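You operate a simulated robot arm through the tools that you are given. There is no shell and no other tool.

Carry out the task below with a simulated robot arm. There is one attempt and no reset: what you move stays moved.

JOB
Warm the extruder up and start it at speed 1.
Fine: The purge lever stays at TRAY. Extruder switch on, heat on. Press START only once the band and head displays show 180 or more.

It is judged by the outcome, as a careful person would: the job done as asked, and still so three seconds after it is handed in. It fails if anything else is knocked over, pushed out of place, dropped, spilled or broken.

ROBOT AND FRAMES
A 6-joint arm with a two-finger gripper, fixed in place. Base frame: the origin is on the floor under the middle of its stand, x ahead of it, y to its left, z up. Readings come in mm, rad, newtons and seconds.
It reaches about 1572 mm from its shoulder. Its first joint turns from -2.897 to 2.897 rad. Payload 2.45 kg.
The tool frame sits at the grasp point between the pads (the TCP): z along the fingers, y along the line on which they close. The tips reach 20 mm beyond it. The gripper opens to 140 mm; its body begins 168 mm behind the TCP.
Orientation is told as [roll, pitch, yaw] about the base's x, y, z axes, in that order, counted from this pose: with the fingers straight down and closing along the base's y, the tool's x points along the base's -x, its y along +y and its z along -z.

CONTROLS
- The arm moves only by the tool arm_command. Its argument "commands" is a list of rows, each an object (a shift or turn left out is 0, a gripper value left out holds the last) with "xyz": the shift along the tool's x, y, z in mm, a list of three; "dr": the turn, a rotation vector about the tool's x, y, z in rad, a list of three. In form: [{"xyz": [dx, dy, dz], "dr": [rx, ry, rz]}, ...]. A call has 1 to 20 rows; each row shifts and turns the commanded pose from where the row before left it, along the tool's axes as they then stand. "fingers" is the gripper command, from -1 (fully open) to 1 (shut), values between in proportion, set as the call begins (left out, the last holds). Each row takes 0.2 s and may step no farther than 50 mm and 0.15 rad from the row before; otherwise, or with a gripper value out of range, the whole call is refused. Where a pose cannot be reached the arm comes as near as it can. A force on the tool above 90 N (or 10 N above the force at the start of the call, whichever is more), or a blocked arm, ends the call early, and 0.2 s more pass. The fingers move at their own pace (about 45 mm/s each) and stop on an object; they squeeze with about 31 N. The grip force told is the motor's: it shows also when the fingers shut on nothing. Time passes only in rows, and 0.2 s behind the last, so rows that do not move let the fingers close. It gives the time, the measured TCP pose, the force on the tool (base axes), the opening and the grip force at its end, in the units of the frame above (readings bear some noise), with the torque about the TCP (base axes, N m) and any sound that the robot's microphone picked up.
- Cameras (640 x 400 px; columns grow to the right, rows downward): "scene" is fixed at [49.4, 650.9, 1155.7]; the picture's right is [-0.15, -0.99, 0.00], its down [-0.34, 0.05, -0.94] and it looks along [0.93, -0.14, -0.34] (base axes); focal length 323 px, centre (320, 200). "wrist" rides on the gripper at [78, 11, -209] in the tool frame; the picture's right is [-0.14, 0.99, 0.00], its down [-0.92, -0.13, -0.37] and it looks along [-0.37, -0.05, 0.93] (tool axes); focal length 280 px, centre (320, 200). There is no depth. A picture from a camera that has moved, and an enlarged one, comes with that camera's place and axes in the base frame and with its lens.
- camera(camera): a new picture of that camera. It takes no simulated time.
- zoom(camera, box): a new picture of the part [left, top, right, bottom] of that camera's present view, enlarged. It takes no simulated time.
- job_done(): hands the job in; it is judged then, once.

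Places have to be worked out from the pictures, the camera data and where the tool is seen. Open the gripper and draw the arm clear of the work before you hand the job in, unless the task says otherwise.

The tools are called after "Request:" as name(argument=value, ...) on one line, values as JSON. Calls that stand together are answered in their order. arm_command: Moves the arm, as the interface text tells. Its arguments: {"type":"object","properties":{"commands":{"type":"array","items":{"type":"object","properties":{"xyz":{"type":"array","items":{"type":"number"}},"dr":{"type":"array","items":{"type":"number"}}}}},"fingers":{"type":"number"}},"required":["commands"]} The other tools are called the same way: camera (camera) takes a picture; zoom (camera, box) takes an enlarged picture of a part of a camera's view; job_done () hands the job in.

At the start:

```text
time_s: 0.0
eef_pos: [840.0, -192.5, 990.3]
orientation: [0.0, -0.001, -0.001]
ft_force: [0.8, 0.6, -0.1]
moment: [-0.04, -0.01, -0.04]
opening: 139.9
grasp_force: 0.0
```

scene: 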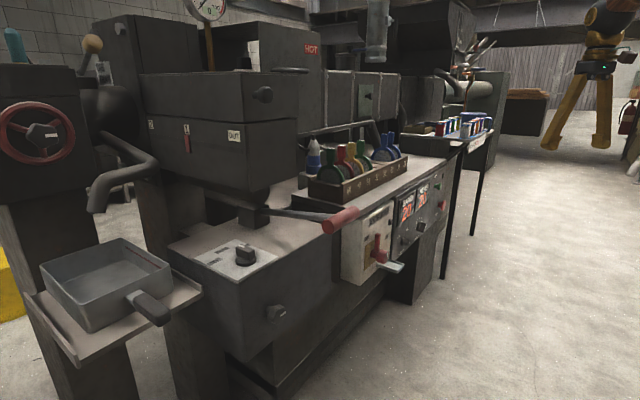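
wrist: 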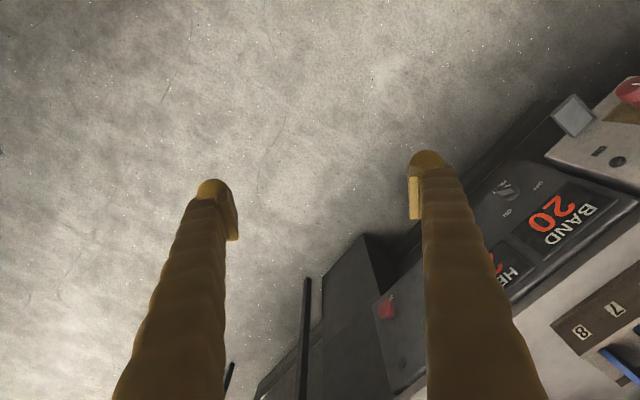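

The scene shows an extruder bench with several controls on its front face. I'll zoom in on the parts to read the labels before I move anything.

Request:
zoom(camera="scene", box=[320, 150, 480, 300])

Request:
zoom(camera="scene", box=[160, 190, 400, 350])

Request:
zoom(camera="scene", box=[80, 0, 340, 180])

Request:
zoom(camera="wrist", box=[360, 60, 640, 400])

```text
2.67 times, centred on (400, 225) of scene
camera zoom: at [49.4, 650.9, 1155.7], right [-0.15, -0.99, 0.0], down [-0.34, 0.05, -0.94], along [0.93, -0.14, -0.34], focal length 862 px, centre (107, 133)
```

zoom: 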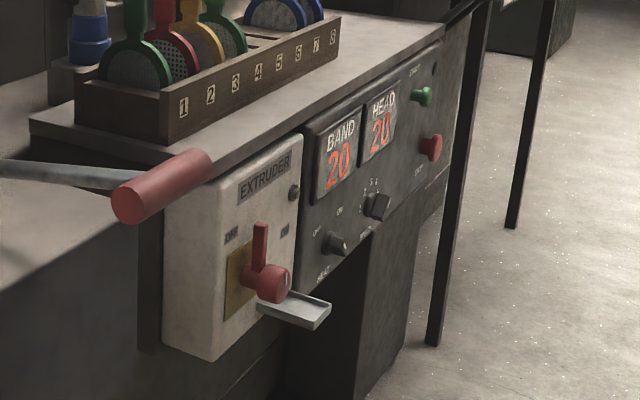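

```text
2.50 times, centred on (280, 270) of scene
camera zoom: at [49.4, 650.9, 1155.7], right [-0.15, -0.99, 0.0], down [-0.34, 0.05, -0.94], along [0.93, -0.14, -0.34], focal length 808 px, centre (420, 25)
```

zoom: 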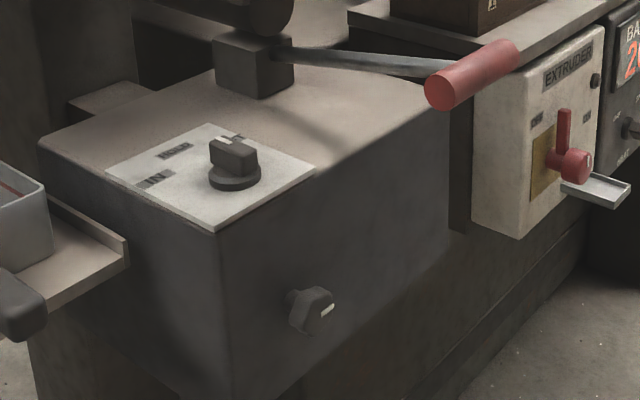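

```text
2.22 times, centred on (210, 90) of scene
camera zoom: at [49.4, 650.9, 1155.7], right [-0.15, -0.99, 0.0], down [-0.34, 0.05, -0.94], along [0.93, -0.14, -0.34], focal length 719 px, centre (564, 444)
```

zoom: 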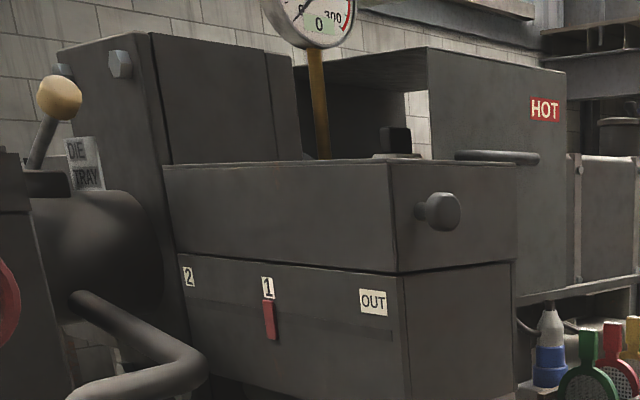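

```text
1.18 times, centred on (500, 230) of wrist
camera zoom: at [762.3, -181.7, 1200.2], right [0.14, 0.99, 0.0], down [0.92, -0.13, 0.37], along [0.37, -0.05, -0.93], focal length 330 px, centre (108, 165)
```

zoom: 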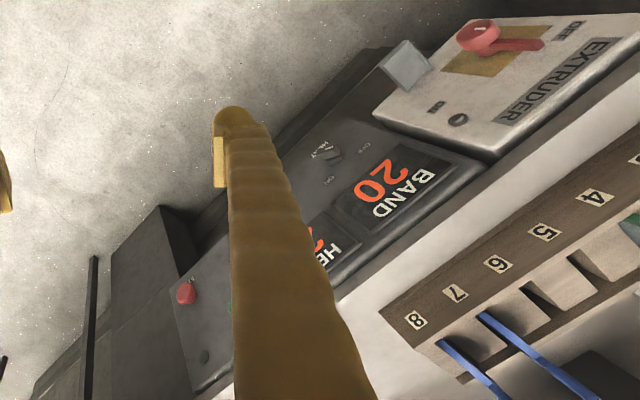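

Rough triangulation puts the front panel on a diagonal, with the extruder switch near (845,352,682), the heat knob near (1022,192,629) and STOP near (1302,-87,642). I'll zoom in tighter to read the markings and the current positions.

Request:
zoom(camera="scene", box=[370, 195, 410, 220])

Request:
zoom(camera="scene", box=[345, 200, 409, 280])

Request:
zoom(camera="scene", box=[390, 160, 454, 260])

Request:
zoom(camera="scene", box=[70, 20, 150, 90])

Request:
zoom(camera="wrist", box=[450, 70, 640, 200])

Request:
zoom(camera="wrist", box=[470, 160, 570, 240])

Request:
zoom(camera="scene", box=[190, 225, 300, 335])

```text
16.00 times, centred on (390, 208) of scene
camera zoom: at [49.4, 650.9, 1155.7], right [-0.15, -0.99, 0.0], down [-0.34, 0.05, -0.94], along [0.93, -0.14, -0.34], focal length 5174 px, centre (-800, 80)
```

zoom: 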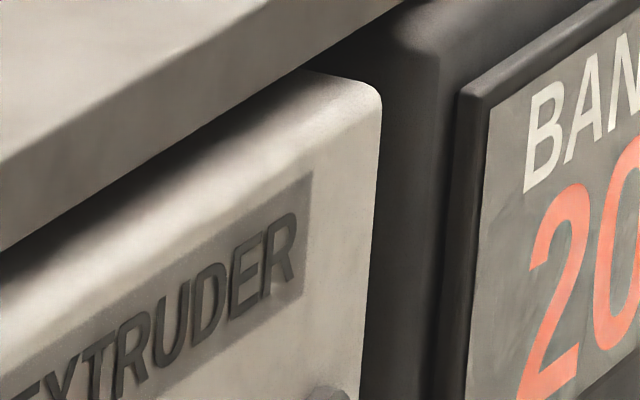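

```text
5.00 times, centred on (377, 240) of scene
camera zoom: at [49.4, 650.9, 1155.7], right [-0.15, -0.99, 0.0], down [-0.34, 0.05, -0.94], along [0.93, -0.14, -0.34], focal length 1617 px, centre (35, 0)
```

zoom: 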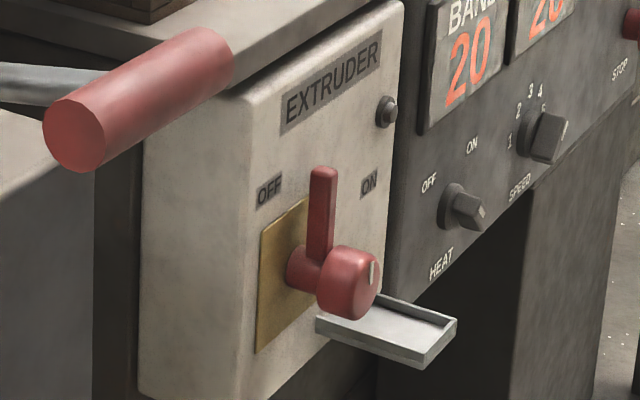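

```text
4.00 times, centred on (422, 210) of scene
camera zoom: at [49.4, 650.9, 1155.7], right [-0.15, -0.99, 0.0], down [-0.34, 0.05, -0.94], along [0.93, -0.14, -0.34], focal length 1294 px, centre (-88, 160)
```

zoom: 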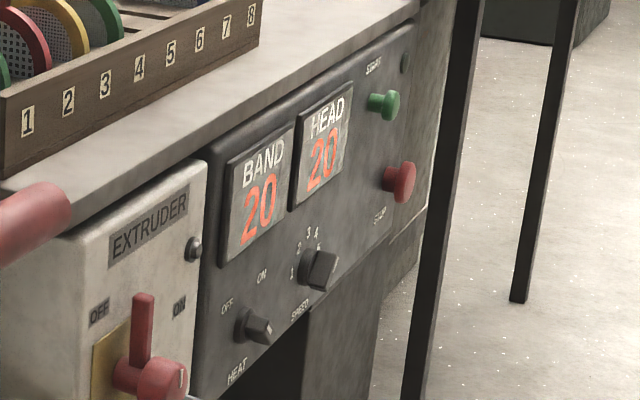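

```text
5.71 times, centred on (110, 55) of scene
camera zoom: at [49.4, 650.9, 1155.7], right [-0.15, -0.99, 0.0], down [-0.34, 0.05, -0.94], along [0.93, -0.14, -0.34], focal length 1848 px, centre (1520, 1029)
```

zoom: 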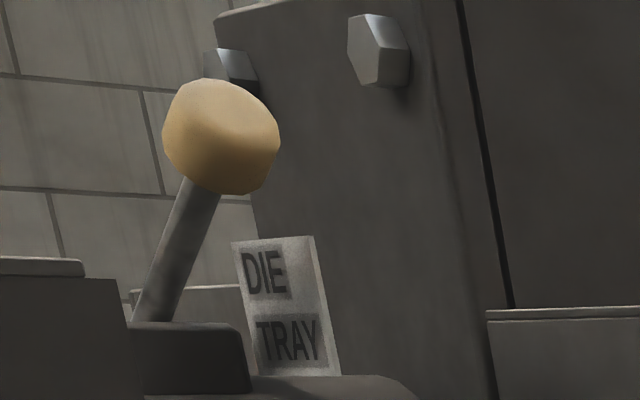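

```text
3.08 times, centred on (545, 135) of wrist
camera zoom: at [762.3, -181.7, 1200.2], right [0.14, 0.99, 0.0], down [0.92, -0.13, 0.37], along [0.37, -0.05, -0.93], focal length 863 px, centre (-372, 400)
```

zoom: 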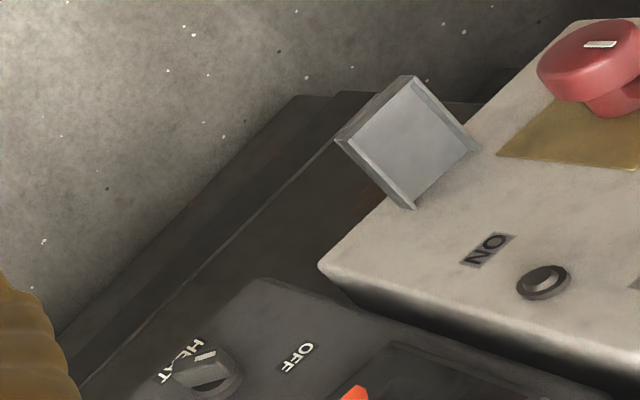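

```text
5.00 times, centred on (520, 200) of wrist
camera zoom: at [762.3, -181.7, 1200.2], right [0.14, 0.99, 0.0], down [0.92, -0.13, 0.37], along [0.37, -0.05, -0.93], focal length 1402 px, centre (-680, 200)
```

zoom: 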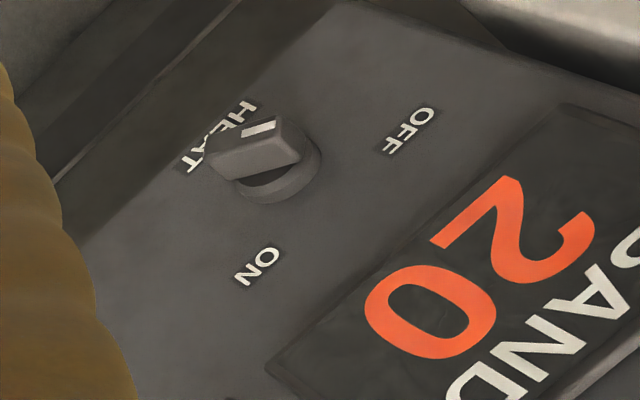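

```text
3.64 times, centred on (245, 280) of scene
camera zoom: at [49.4, 650.9, 1155.7], right [-0.15, -0.99, 0.0], down [-0.34, 0.05, -0.94], along [0.93, -0.14, -0.34], focal length 1176 px, centre (593, -91)
```

zoom: 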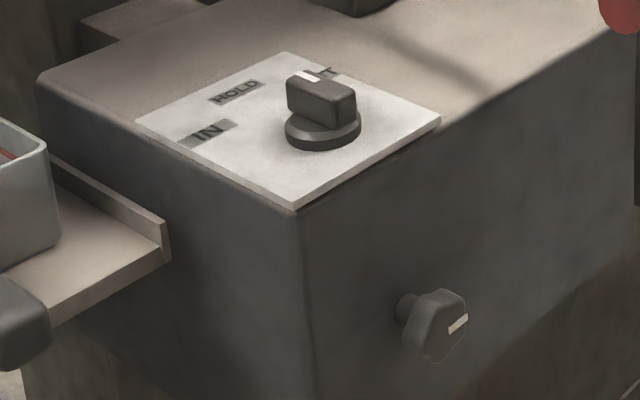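

The lever switch looks to be at OFF, with ON to its right. HEAT has OFF/ON marks and SPEED has 1–5 marks. I'll move in front of the panel and turn the gripper to face it, tilted so the wrist camera looks at it squarely.

Request:
arm_command(commands=[{"xyz": [-11.67, 12.33, 45]}, {"xyz": [-11.67, 12.33, 45]}, {"xyz": [-11.67, 12.33, 45]}, {"xyz": [-11.67, 12.33, 45]}, {"dr": [0, 0, -0.131]}, {"dr": [0, 0, -0.131]}, {"dr": [0, 0, -0.131]}, {"dr": [0, 0, -0.131]}, {"dr": [0, 0, -0.131]}, {"dr": [0, 0, -0.13]}, {"dr": [0, -0.14, 0]}, {"dr": [0, -0.14, 0]}, {"dr": [0, -0.14, 0]}, {"dr": [0, -0.14, 0]}])

Request:
camera(camera="wrist")

Request:
camera(camera="scene")

```text
time_s: 3.0
eef_pos: [886.5, -145.0, 811.2]
orientation: [-0.001, -0.561, 0.786]
ft_force: [1.0, -0.6, 0.2]
moment: [-0.02, 0.0, -0.02]
opening: 140.1
grasp_force: 0.1
```

```text
taken
camera wrist: at [754.2, -262.1, 947.1], right [-0.62, 0.78, 0.07], down [0.5, 0.32, 0.8], along [0.6, 0.53, -0.59], focal length 280 px, centre (320, 200)
```

wrist: 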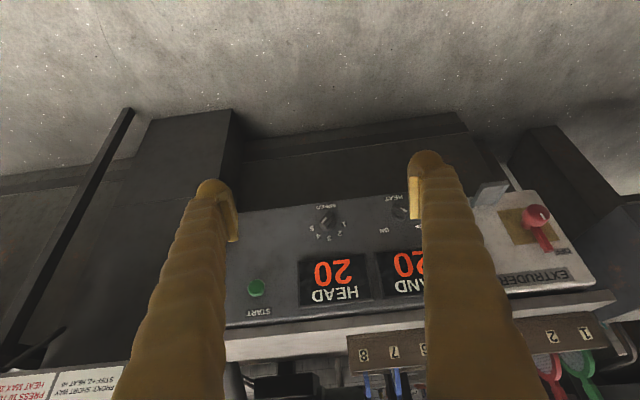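

```text
taken
```

scene: 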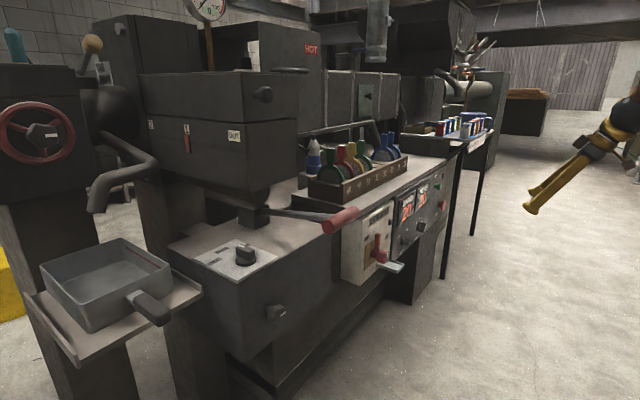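

The wrist view is upside-down, but it shows the panel well. There are placards at the lower left that may matter, so I'll read those and the knobs.

Request:
zoom(camera="wrist", box=[0, 340, 140, 400])

Request:
zoom(camera="wrist", box=[220, 180, 440, 320])

Request:
zoom(camera="wrist", box=[460, 170, 620, 300])

```text
4.57 times, centred on (70, 370) of wrist
camera zoom: at [754.2, -262.1, 947.1], right [-0.62, 0.78, 0.07], down [0.5, 0.32, 0.8], along [0.6, 0.53, -0.59], focal length 1282 px, centre (1463, -577)
```

zoom: 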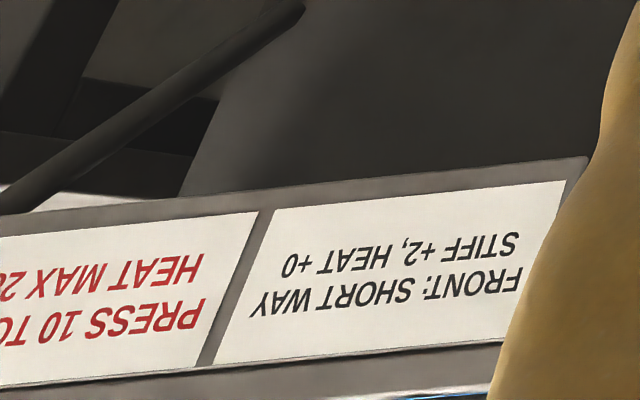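

```text
2.86 times, centred on (330, 250) of wrist
camera zoom: at [754.2, -262.1, 947.1], right [-0.62, 0.78, 0.07], down [0.5, 0.32, 0.8], along [0.6, 0.53, -0.59], focal length 801 px, centre (291, 57)
```

zoom: 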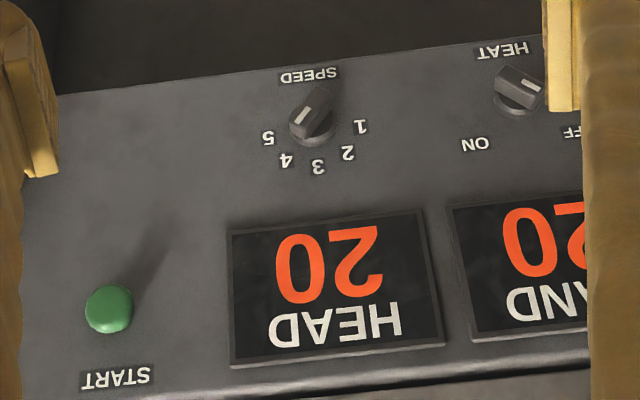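

```text
3.08 times, centred on (540, 235) of wrist
camera zoom: at [754.2, -262.1, 947.1], right [-0.62, 0.78, 0.07], down [0.5, 0.32, 0.8], along [0.6, 0.53, -0.59], focal length 863 px, centre (-357, 92)
```

zoom: 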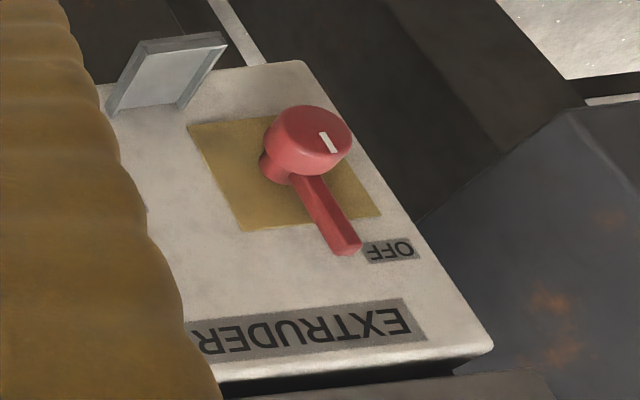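

The pointer on the extruder lever is near OFF. I'll keep tilting until the camera faces the panel squarely, and come down a little.

Request:
arm_command(commands=[{"dr": [0, -0.14, 0]}, {"dr": [0, -0.14, 0]}, {"dr": [0, -0.14, 0]}, {"dr": [0, -0.14, 0]}, {"dr": [0, -0.07, 0]}, {"xyz": [40, 0, 16]}, {"xyz": [40, 0, 16]}])

Request:
camera(camera="wrist")

```text
time_s: 4.6
eef_pos: [886.4, -144.1, 723.7]
orientation: [-0.002, -1.19, 0.788]
ft_force: [0.0, -0.7, 0.3]
moment: [-0.02, 0.0, 0.02]
opening: 140.1
grasp_force: 0.0
```

```text
taken
camera wrist: at [721.5, -294.0, 729.3], right [-0.66, 0.74, 0.13], down [0.09, -0.09, 0.99], along [0.74, 0.67, -0.01], focal length 280 px, centre (320, 200)
```

wrist: 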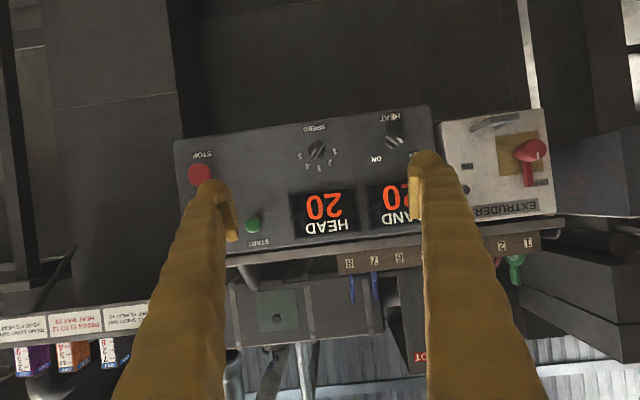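

Now the panel is nearly frontal. I'll zoom in on each control.

Request:
zoom(camera="wrist", box=[280, 100, 440, 200])

Request:
zoom(camera="wrist", box=[430, 100, 570, 230])

Request:
zoom(camera="wrist", box=[170, 130, 310, 260])

Request:
zoom(camera="wrist", box=[0, 290, 150, 380])

```text
4.00 times, centred on (360, 150) of wrist
camera zoom: at [721.5, -294.0, 729.3], right [-0.66, 0.74, 0.13], down [0.09, -0.09, 0.99], along [0.74, 0.67, -0.01], focal length 1122 px, centre (160, 400)
```

zoom: 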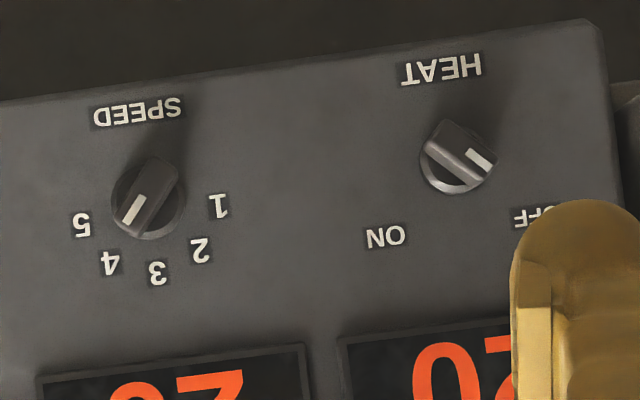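

```text
3.08 times, centred on (500, 165) of wrist
camera zoom: at [721.5, -294.0, 729.3], right [-0.66, 0.74, 0.13], down [0.09, -0.09, 0.99], along [0.74, 0.67, -0.01], focal length 863 px, centre (-234, 308)
```

zoom: 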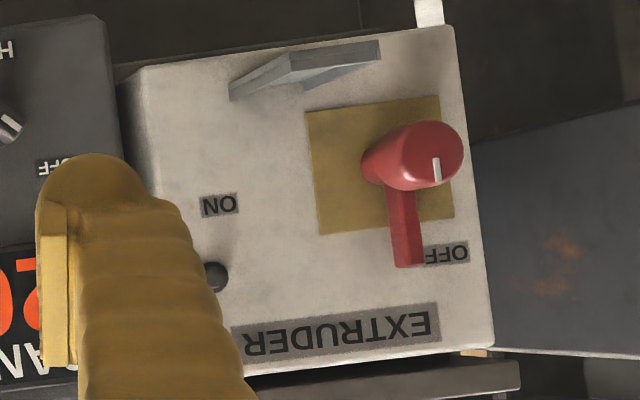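

```text
3.08 times, centred on (240, 195) of wrist
camera zoom: at [721.5, -294.0, 729.3], right [-0.66, 0.74, 0.13], down [0.09, -0.09, 0.99], along [0.74, 0.67, -0.01], focal length 863 px, centre (566, 215)
```

zoom: 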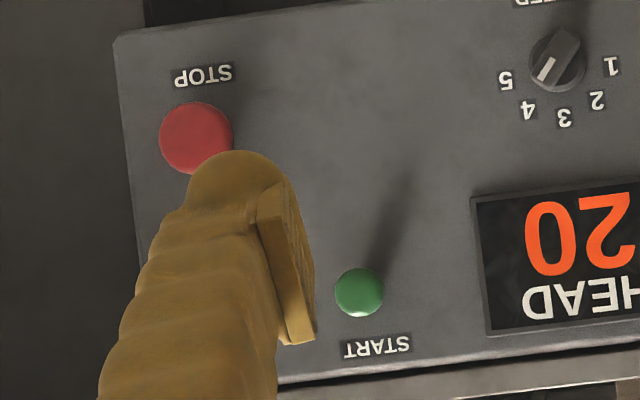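

```text
4.27 times, centred on (75, 335) of wrist
camera zoom: at [721.5, -294.0, 729.3], right [-0.66, 0.74, 0.13], down [0.09, -0.09, 0.99], along [0.74, 0.67, -0.01], focal length 1196 px, centre (1365, -376)
```

zoom: 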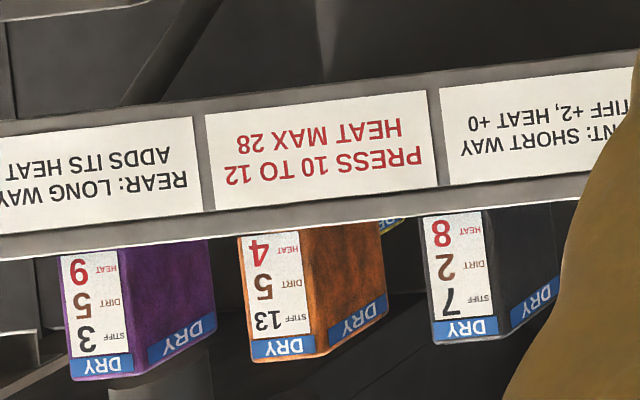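

HEAT points to OFF, SPEED points to 4 and has to go to 1, and the extruder lever points up at OFF with ON to its right. I'll slide left until I'm in front of the extruder switch for a second, frontal view.

Request:
arm_command(commands=[{"xyz": [0, 47.5, 0]}, {"xyz": [0, 47.5, 0]}, {"xyz": [0, 47.5, 0]}, {"xyz": [0, 47.5, 0]}, {"xyz": [0, 47.5, 0]}, {"xyz": [0, 47.5, 0]}, {"xyz": [0, 47.5, 0]}, {"xyz": [0, 47.5, 0]}])

Request:
camera(camera="wrist")

Request:
camera(camera="scene")

```text
time_s: 6.4
eef_pos: [718.3, 84.3, 850.0]
orientation: [0.05, -1.179, 0.745]
ft_force: [0.7, -0.6, 1.1]
moment: [0.02, 0.0, -0.01]
opening: 140.1
grasp_force: 0.1
out of reach, approached as far as the arm can: row 3, 4, 5, 6, 7, 8
```

```text
taken
camera wrist: at [554.8, -67.3, 858.5], right [-0.67, 0.73, 0.15], down [0.11, -0.09, 0.99], along [0.74, 0.68, -0.02], focal length 280 px, centre (320, 200)
```

wrist: 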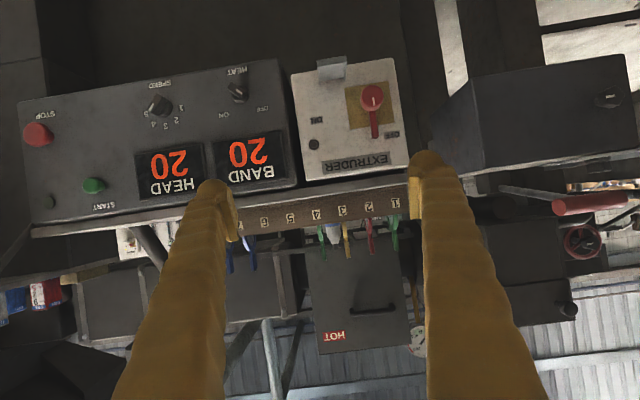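

```text
taken
```

scene: 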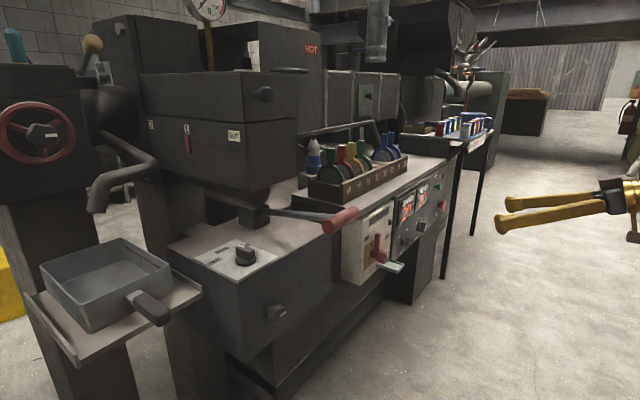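

That spot is too close to the base for this tool direction, so the arm stopped short. I'll move the commanded pose forward toward the switch, back into reach, and see where it ends up.

Request:
arm_command(commands=[{"xyz": [-15.8, 0, 39.5]}, {"xyz": [-15.8, 0, 39.5]}, {"xyz": [-15.8, 0, 39.5]}])

Request:
camera(camera="wrist")

```text
time_s: 7.2
eef_pos: [811.6, 175.7, 850.4]
orientation: [-0.003, -1.189, 0.788]
ft_force: [0.5, 0.2, 0.4]
moment: [-0.01, -0.01, -0.01]
opening: 140.1
grasp_force: 0.1
```

```text
taken
camera wrist: at [646.4, 25.5, 855.4], right [-0.66, 0.74, 0.13], down [0.09, -0.09, 0.99], along [0.74, 0.67, -0.01], focal length 280 px, centre (320, 200)
```

wrist: 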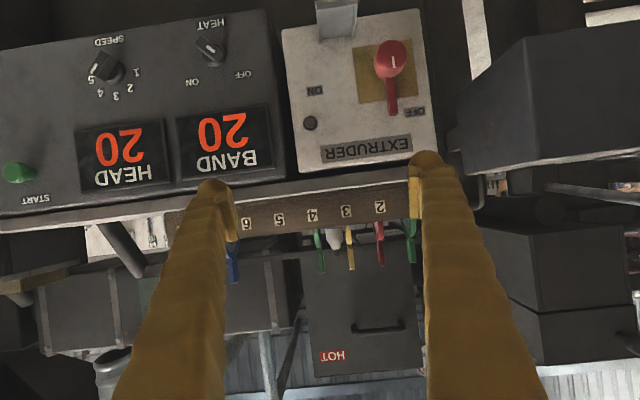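

Orientation is back and the view is clear. I'll zoom in on the switch, HEAT and SPEED for accurate measurements from this position.

Request:
zoom(camera="wrist", box=[270, 0, 450, 180])

Request:
zoom(camera="wrist", box=[70, 10, 270, 120])

```text
2.22 times, centred on (360, 90) of wrist
camera zoom: at [646.4, 25.5, 855.4], right [-0.66, 0.74, 0.13], down [0.09, -0.09, 0.99], along [0.74, 0.67, -0.01], focal length 623 px, centre (231, 444)
```

zoom: 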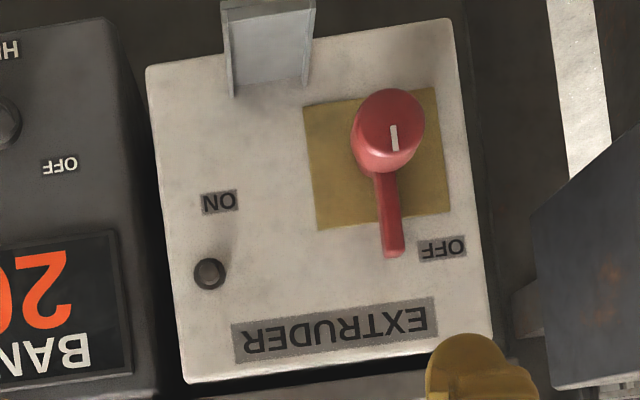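

```text
3.20 times, centred on (170, 65) of wrist
camera zoom: at [646.4, 25.5, 855.4], right [-0.66, 0.74, 0.13], down [0.09, -0.09, 0.99], along [0.74, 0.67, -0.01], focal length 897 px, centre (800, 632)
```

zoom: 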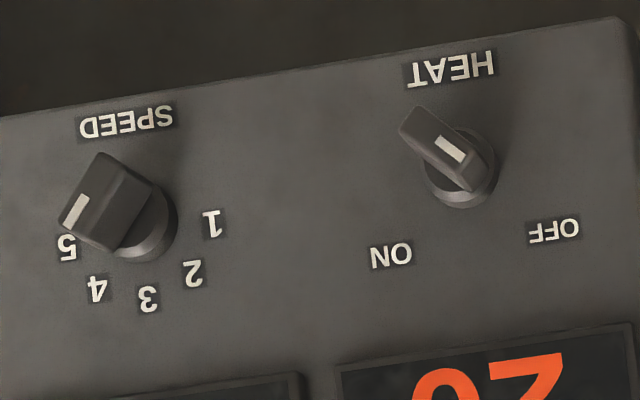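

From the two wrist views the box face is about 875 mm out along the panel normal. In panel coordinates (h, y, z) the hub is at about h 819, y −349, z 691 and the lever tip at about h 858, z 752. I'll level the tool, close the fingers and look at it from the scene camera to judge the finger thickness.

Request:
arm_command(commands=[{"dr": [0, -0.13, 0]}, {"dr": [0, -0.13, 0]}, {"dr": [0, -0.122, 0]}, {"xyz": [0, 0, 0]}, {"xyz": [0, 0, 0]}, {"xyz": [0, 0, 0]}, {"xyz": [0, 0, 0]}], fingers=1)

Request:
camera(camera="wrist")

Request:
camera(camera="scene")

```text
time_s: 8.8
eef_pos: [854.9, 164.8, 895.4]
orientation: [1.225, -1.545, -0.43]
ft_force: [0.3, 0.9, 0.1]
moment: [0.06, -0.02, -0.01]
opening: 0.1
grasp_force: 3.6
out of reach, approached as far as the arm can: row 1, 2, 3
```

```text
taken
camera wrist: at [699.3, 24.4, 819.2], right [-0.7, 0.69, 0.16], down [-0.14, -0.36, 0.92], along [0.7, 0.62, 0.36], focal length 280 px, centre (320, 200)
```

wrist: 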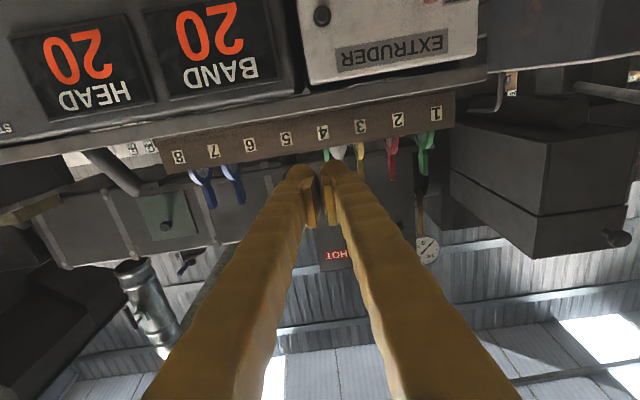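

```text
taken
```

scene: 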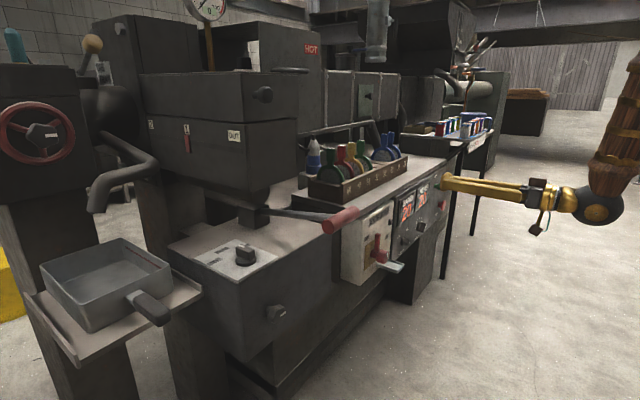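

Level isn't reachable this close to the base, because the wrist gets too near it. So for the switch I'll point the tool about 45° downward, which keeps the wrist farther out. I'll pitch it back up while backing away a little.

Request:
arm_command(commands=[{"dr": [0, 0.14, 0]}, {"dr": [0, 0.14, 0]}, {"dr": [0, 0.14, 0]}, {"dr": [0, 0.14, 0]}, {"dr": [0, 0.14, 0]}, {"dr": [0, 0.085, 0]}])

Request:
camera(camera="wrist")

Request:
camera(camera="scene")

```text
time_s: 10.2
eef_pos: [855.5, 163.1, 895.3]
orientation: [-0.002, -0.785, 0.785]
ft_force: [0.1, 0.5, -0.1]
moment: [-0.03, -0.03, -0.06]
opening: 0.0
grasp_force: 29.1
```

```text
taken
camera wrist: at [704.5, 28.1, 988.2], right [-0.63, 0.77, 0.1], down [0.37, 0.19, 0.91], along [0.68, 0.61, -0.4], focal length 280 px, centre (320, 200)
```

wrist: 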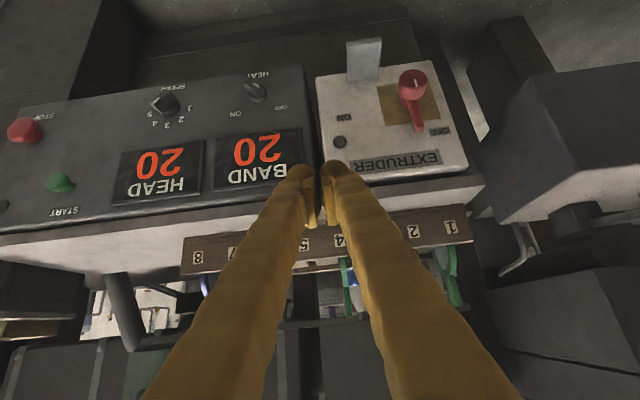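

```text
taken
```

scene: 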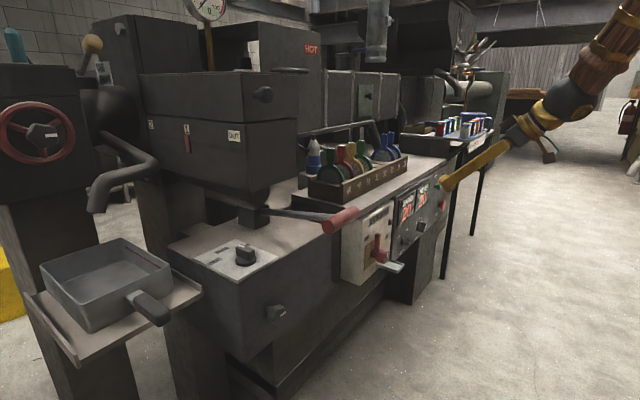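

The tool now sits exactly at 45° down and 45° yaw. I'll zoom in on the switch from here for a third, independent measurement.

Request:
zoom(camera="wrist", box=[320, 30, 480, 180])

Request:
zoom(camera="scene", box=[420, 100, 580, 200])

```text
2.67 times, centred on (400, 105) of wrist
camera zoom: at [704.5, 28.1, 988.2], right [-0.63, 0.77, 0.1], down [0.37, 0.19, 0.91], along [0.68, 0.61, -0.4], focal length 748 px, centre (107, 453)
```

zoom: 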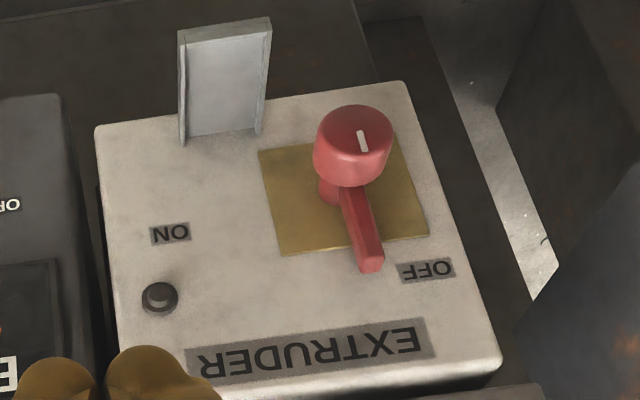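

```text
4.00 times, centred on (500, 150) of scene
camera zoom: at [49.4, 650.9, 1155.7], right [-0.15, -0.99, 0.0], down [-0.34, 0.05, -0.94], along [0.93, -0.14, -0.34], focal length 1294 px, centre (-400, 400)
```

zoom: 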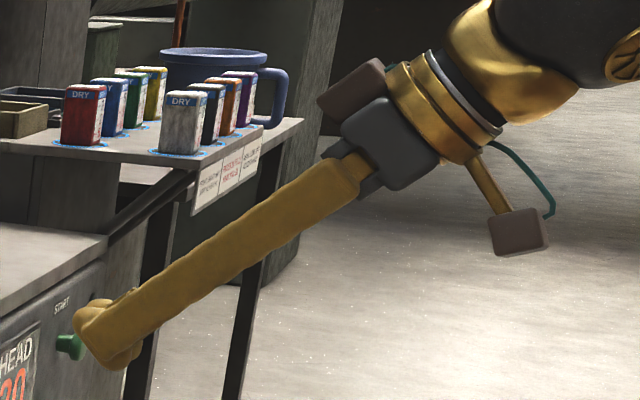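

The third view confirms the hub at about T 347, z 692, the lever tip at z ≈ 750 and the box face at H ≈ 876. I'll bring the closed fingertips to a spot up and left of the lever, staying clear of it, and check that it's reachable.

Request:
arm_command(commands=[{"xyz": [-0.9, 22.5, 27.4]}, {"xyz": [-0.9, 22.5, 27.4]}, {"xyz": [-0.9, 22.5, 27.4]}, {"xyz": [-0.9, 22.5, 27.4]}, {"xyz": [9.4, 36.7, 14.1]}, {"xyz": [9.4, 36.7, 14.1]}, {"xyz": [9.4, 36.7, 14.1]}])

Request:
camera(camera="wrist")

Request:
camera(camera="scene")

```text
time_s: 11.8
eef_pos: [778.6, 368.4, 768.2]
orientation: [-0.001, -0.786, 0.784]
ft_force: [0.1, -0.7, 0.9]
moment: [0.05, 0.05, -0.01]
opening: 0.0
grasp_force: 29.2
```

```text
taken
camera wrist: at [627.8, 233.4, 861.0], right [-0.63, 0.77, 0.1], down [0.37, 0.18, 0.91], along [0.68, 0.61, -0.4], focal length 280 px, centre (320, 200)
```

wrist: 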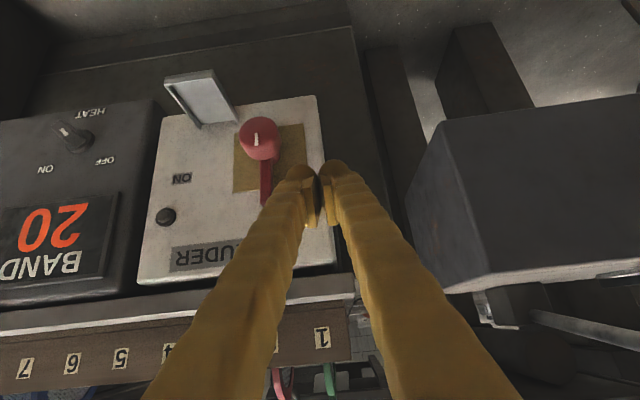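

```text
taken
```

scene: 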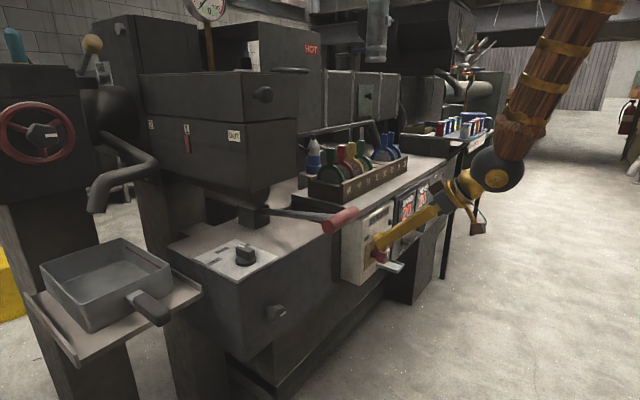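

The reading puts the TCP at T 290, H 811, z 768, just left of and above the lever. I'll go forward and down so the fingertips sit beside the lever, just short of the box face.

Request:
arm_command(commands=[{"xyz": [-1.4, 0, 14.1]}, {"xyz": [-1.4, 0, 14.1]}, {"xyz": [-1.4, 0, 12]}])

Request:
camera(camera="wrist")

Request:
zoom(camera="scene", box=[330, 190, 450, 290])

```text
time_s: 12.6
eef_pos: [801.3, 393.5, 745.2]
orientation: [0.001, -0.787, 0.784]
ft_force: [0.4, -0.4, -0.6]
moment: [0.0, -0.05, 0.02]
opening: 0.3
grasp_force: 29.1
```

```text
taken
camera wrist: at [650.6, 256.7, 836.8], right [-0.63, 0.77, 0.1], down [0.37, 0.18, 0.91], along [0.68, 0.61, -0.4], focal length 280 px, centre (320, 200)
```

wrist: 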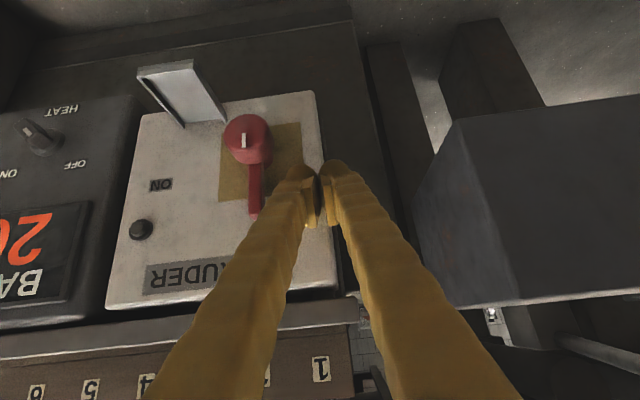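

```text
4.00 times, centred on (390, 240) of scene
camera zoom: at [49.4, 650.9, 1155.7], right [-0.15, -0.99, 0.0], down [-0.34, 0.05, -0.94], along [0.93, -0.14, -0.34], focal length 1294 px, centre (40, 40)
```

zoom: 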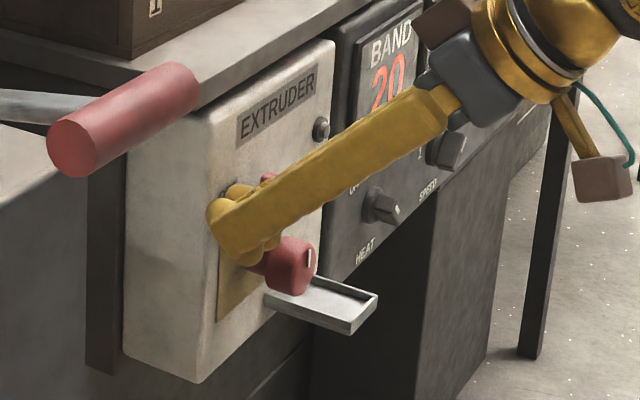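

The fingertips are beside the lever with about 20 mm of gap and the force is near zero. I'll push to the right in small steps and watch the lever.

Request:
arm_command(commands=[{"xyz": [0, -12, 0]}, {"xyz": [0, -12, 0]}, {"xyz": [0, -7, 0]}, {"xyz": [0, -7, 0]}, {"xyz": [0, -7, 0]}])

Request:
camera(camera="wrist")

Request:
zoom(camera="scene", box=[330, 190, 450, 290])

```text
time_s: 13.8
eef_pos: [832.3, 358.4, 744.7]
orientation: [-0.001, -0.787, 0.788]
ft_force: [-1.2, 0.4, 0.3]
moment: [0.02, -0.03, 0.05]
opening: 0.0
grasp_force: 29.0
```

```text
taken
camera wrist: at [681.5, 223.5, 837.6], right [-0.63, 0.77, 0.1], down [0.37, 0.19, 0.91], along [0.68, 0.61, -0.4], focal length 280 px, centre (320, 200)
```

wrist: 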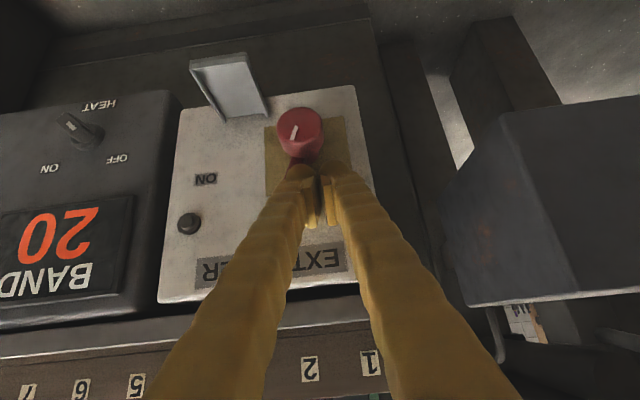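

```text
4.00 times, centred on (390, 240) of scene
camera zoom: at [49.4, 650.9, 1155.7], right [-0.15, -0.99, 0.0], down [-0.34, 0.05, -0.94], along [0.93, -0.14, -0.34], focal length 1294 px, centre (40, 40)
```

zoom: 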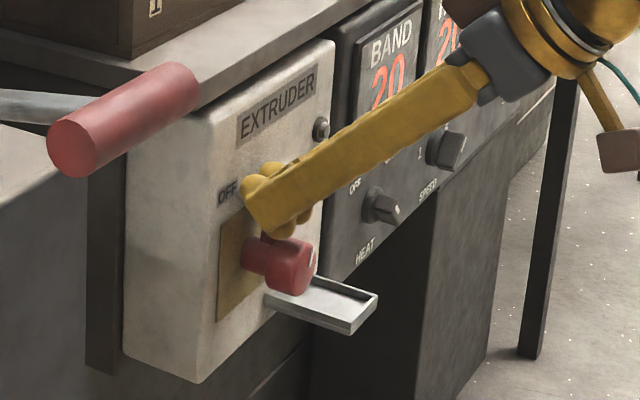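

The white mark on the cap has turned clockwise and the force stayed tiny, so the lever is following. I'll push a bit further right at this height, then lift off.

Request:
arm_command(commands=[{"xyz": [0, -8, 0]}, {"xyz": [0, -8, 0]}, {"xyz": [0, -8, 0]}])

Request:
zoom(camera="wrist", box=[200, 60, 400, 220])

Request:
zoom(camera="scene", box=[330, 190, 450, 290])

```text
time_s: 14.6
eef_pos: [849.6, 341.5, 746.3]
orientation: [0.0, -0.787, 0.786]
ft_force: [-0.4, -0.4, -0.6]
moment: [0.01, 0.02, 0.0]
opening: 0.1
grasp_force: 29.6
```

```text
2.50 times, centred on (300, 140) of wrist
camera zoom: at [697.6, 206.3, 838.4], right [-0.63, 0.77, 0.1], down [0.36, 0.19, 0.91], along [0.68, 0.61, -0.4], focal length 701 px, centre (370, 350)
```

zoom: 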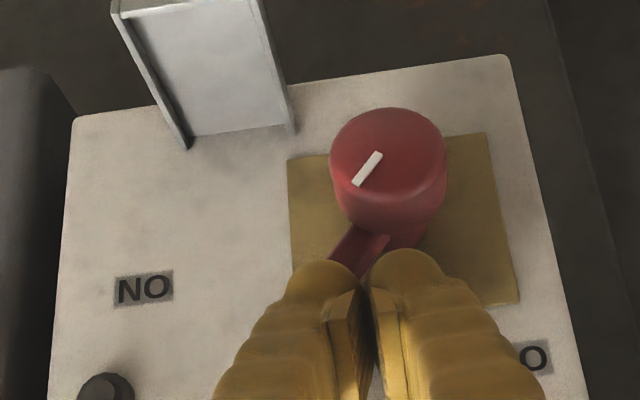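

```text
4.00 times, centred on (390, 240) of scene
camera zoom: at [49.4, 650.9, 1155.7], right [-0.15, -0.99, 0.0], down [-0.34, 0.05, -0.94], along [0.93, -0.14, -0.34], focal length 1294 px, centre (40, 40)
```

zoom: 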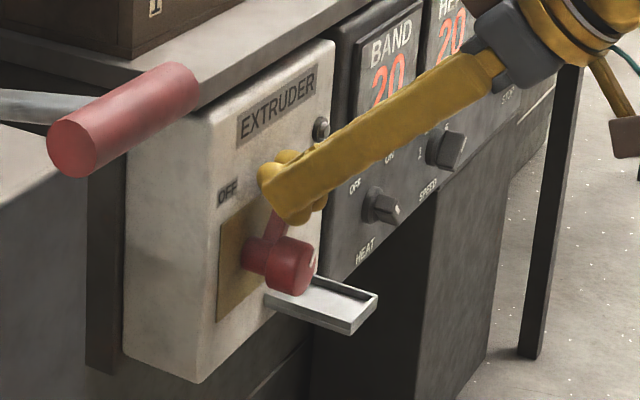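

The lever is at about 45°. I'll lift over it, shift right so the fingertips are above the lever's end and clear of the cap, then start pressing down.

Request:
arm_command(commands=[{"xyz": [-7.8, 0, -7.8]}, {"xyz": [-7.8, 0, -7.8]}, {"xyz": [0, -19, 0]}, {"xyz": [0, -19, 0]}, {"xyz": [7.8, 0, 7.8]}, {"xyz": [7.8, 0, 7.8]}])

Request:
zoom(camera="wrist", box=[240, 60, 440, 220])

Request:
zoom(camera="scene", box=[330, 190, 450, 290])

```text
time_s: 16.0
eef_pos: [873.6, 316.1, 743.3]
orientation: [0.001, -0.785, 0.787]
ft_force: [0.2, 0.5, 1.2]
moment: [-0.06, 0.01, -0.01]
opening: 0.0
grasp_force: 28.9
```

```text
2.50 times, centred on (340, 140) of wrist
camera zoom: at [722.8, 180.3, 836.0], right [-0.63, 0.77, 0.1], down [0.37, 0.19, 0.91], along [0.68, 0.61, -0.4], focal length 701 px, centre (270, 350)
```

zoom: 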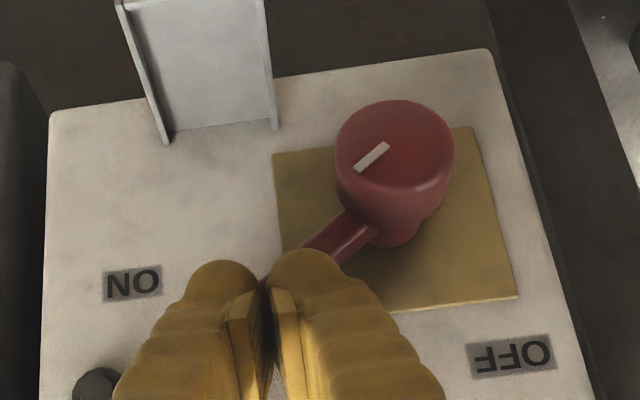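

```text
4.00 times, centred on (390, 240) of scene
camera zoom: at [49.4, 650.9, 1155.7], right [-0.15, -0.99, 0.0], down [-0.34, 0.05, -0.94], along [0.93, -0.14, -0.34], focal length 1294 px, centre (40, 40)
```

zoom: 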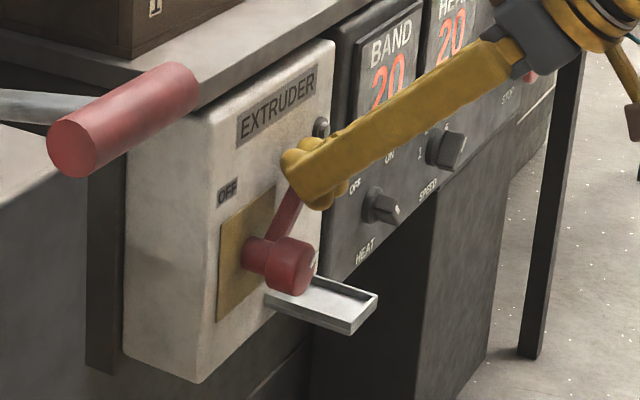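

The fingertips are over the lever's end and it's at about 35–40°. I'll press straight down in small steps.

Request:
arm_command(commands=[{"xyz": [4.24, 0, 4.24]}, {"xyz": [4.24, 0, 4.24]}, {"xyz": [4.24, 0, 4.24]}, {"xyz": [2.5, 0, 2.5]}])

Request:
zoom(camera="wrist", box=[240, 60, 440, 220])

Request:
zoom(camera="scene", box=[330, 190, 450, 290])

```text
time_s: 16.9
eef_pos: [877.8, 310.3, 728.7]
orientation: [-0.001, -0.787, 0.78]
ft_force: [1.8, -12.0, 4.0]
moment: [-0.14, -0.13, -0.03]
opening: 0.0
grasp_force: 30.0
stopped in row 4: the force on the tool passed its limit at 94 N (the readings are from after the stop); the commanded pose is now the measured one
```

```text
2.50 times, centred on (340, 140) of wrist
camera zoom: at [726.1, 175.6, 820.1], right [-0.63, 0.77, 0.1], down [0.36, 0.18, 0.91], along [0.69, 0.61, -0.4], focal length 701 px, centre (270, 350)
```

zoom: 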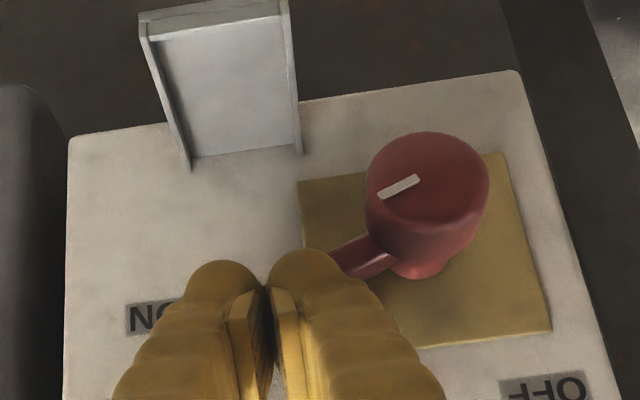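

```text
4.00 times, centred on (390, 240) of scene
camera zoom: at [49.4, 650.9, 1155.7], right [-0.15, -0.99, 0.0], down [-0.34, 0.05, -0.94], along [0.93, -0.14, -0.34], focal length 1294 px, centre (40, 40)
```

zoom: 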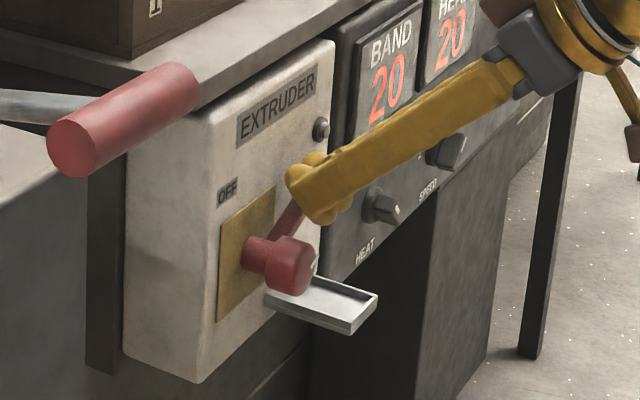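

The force limit tripped with the lever at about 15°. It could be the switch's end stop or the fingertip jammed, so I'll look closely before doing anything else.

Request:
zoom(camera="scene", box=[380, 225, 420, 265])

Request:
zoom(camera="wrist", box=[300, 100, 400, 180])

Request:
camera(camera="wrist")

```text
10.00 times, centred on (400, 245) of scene
camera zoom: at [49.4, 650.9, 1155.7], right [-0.15, -0.99, 0.0], down [-0.34, 0.05, -0.94], along [0.93, -0.14, -0.34], focal length 3234 px, centre (-480, -250)
```

zoom: 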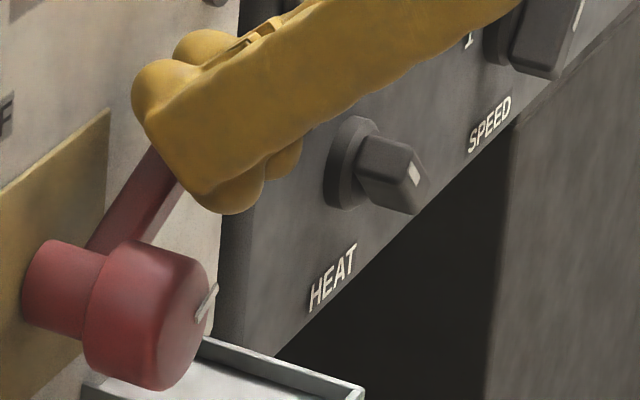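

```text
5.00 times, centred on (350, 140) of wrist
camera zoom: at [726.1, 175.6, 820.1], right [-0.63, 0.77, 0.1], down [0.36, 0.18, 0.91], along [0.69, 0.61, -0.4], focal length 1402 px, centre (170, 500)
```

zoom: 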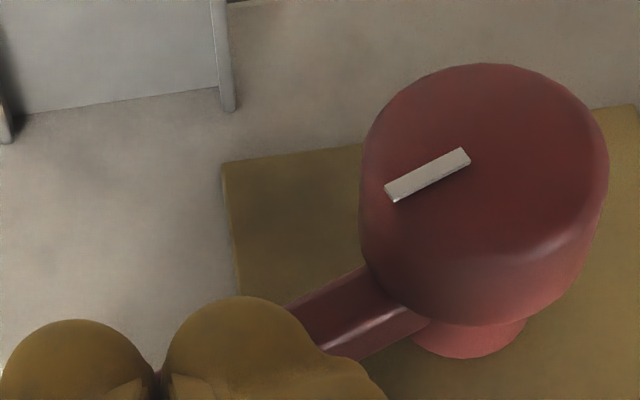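

```text
taken
camera wrist: at [726.1, 175.6, 820.1], right [-0.63, 0.77, 0.1], down [0.36, 0.18, 0.91], along [0.69, 0.61, -0.4], focal length 280 px, centre (320, 200)
```

wrist: 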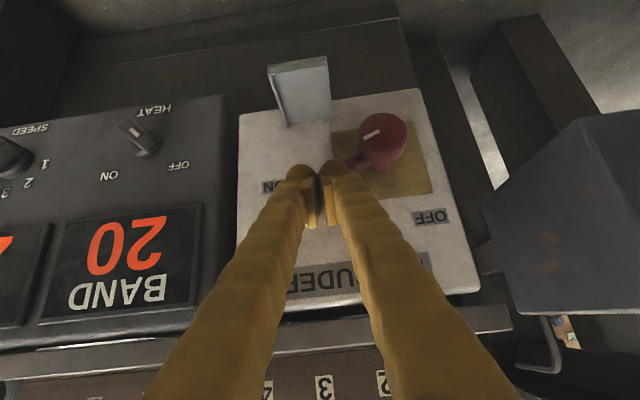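

The cap mark now points about 20° above horizontal and nothing else seems to be touching. I'll back the fingers off along the tool axis to see the lever without obstruction.

Request:
arm_command(commands=[{"xyz": [0, 0, -10]}, {"xyz": [-5, 0, -20]}, {"xyz": [-20, 0, -20]}])

Request:
zoom(camera="wrist", box=[240, 60, 440, 220])

Request:
zoom(camera="scene", box=[360, 200, 420, 270])

```text
time_s: 17.7
eef_pos: [864.5, 299.2, 780.3]
orientation: [-0.003, -0.787, 0.778]
ft_force: [-0.5, 0.4, -0.1]
moment: [0.02, -0.03, -0.01]
opening: 0.0
grasp_force: 29.1
```

```text
2.50 times, centred on (340, 140) of wrist
camera zoom: at [712.6, 163.1, 872.5], right [-0.63, 0.77, 0.1], down [0.36, 0.18, 0.91], along [0.69, 0.61, -0.4], focal length 701 px, centre (270, 350)
```

zoom: 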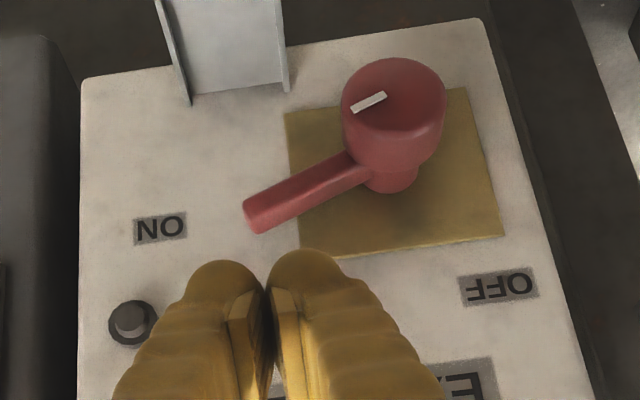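

```text
5.71 times, centred on (390, 235) of scene
camera zoom: at [49.4, 650.9, 1155.7], right [-0.15, -0.99, 0.0], down [-0.34, 0.05, -0.94], along [0.93, -0.14, -0.34], focal length 1848 px, centre (-80, 0)
```

zoom: 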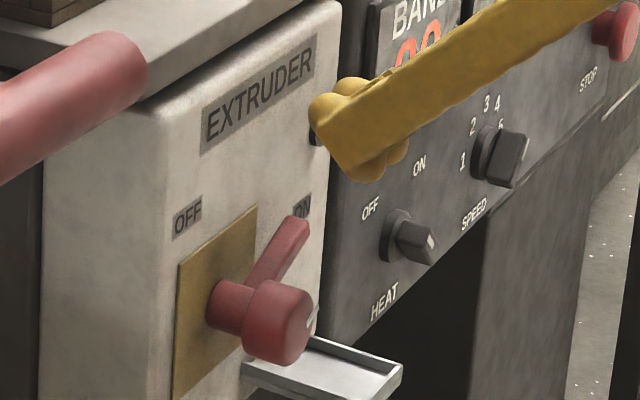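

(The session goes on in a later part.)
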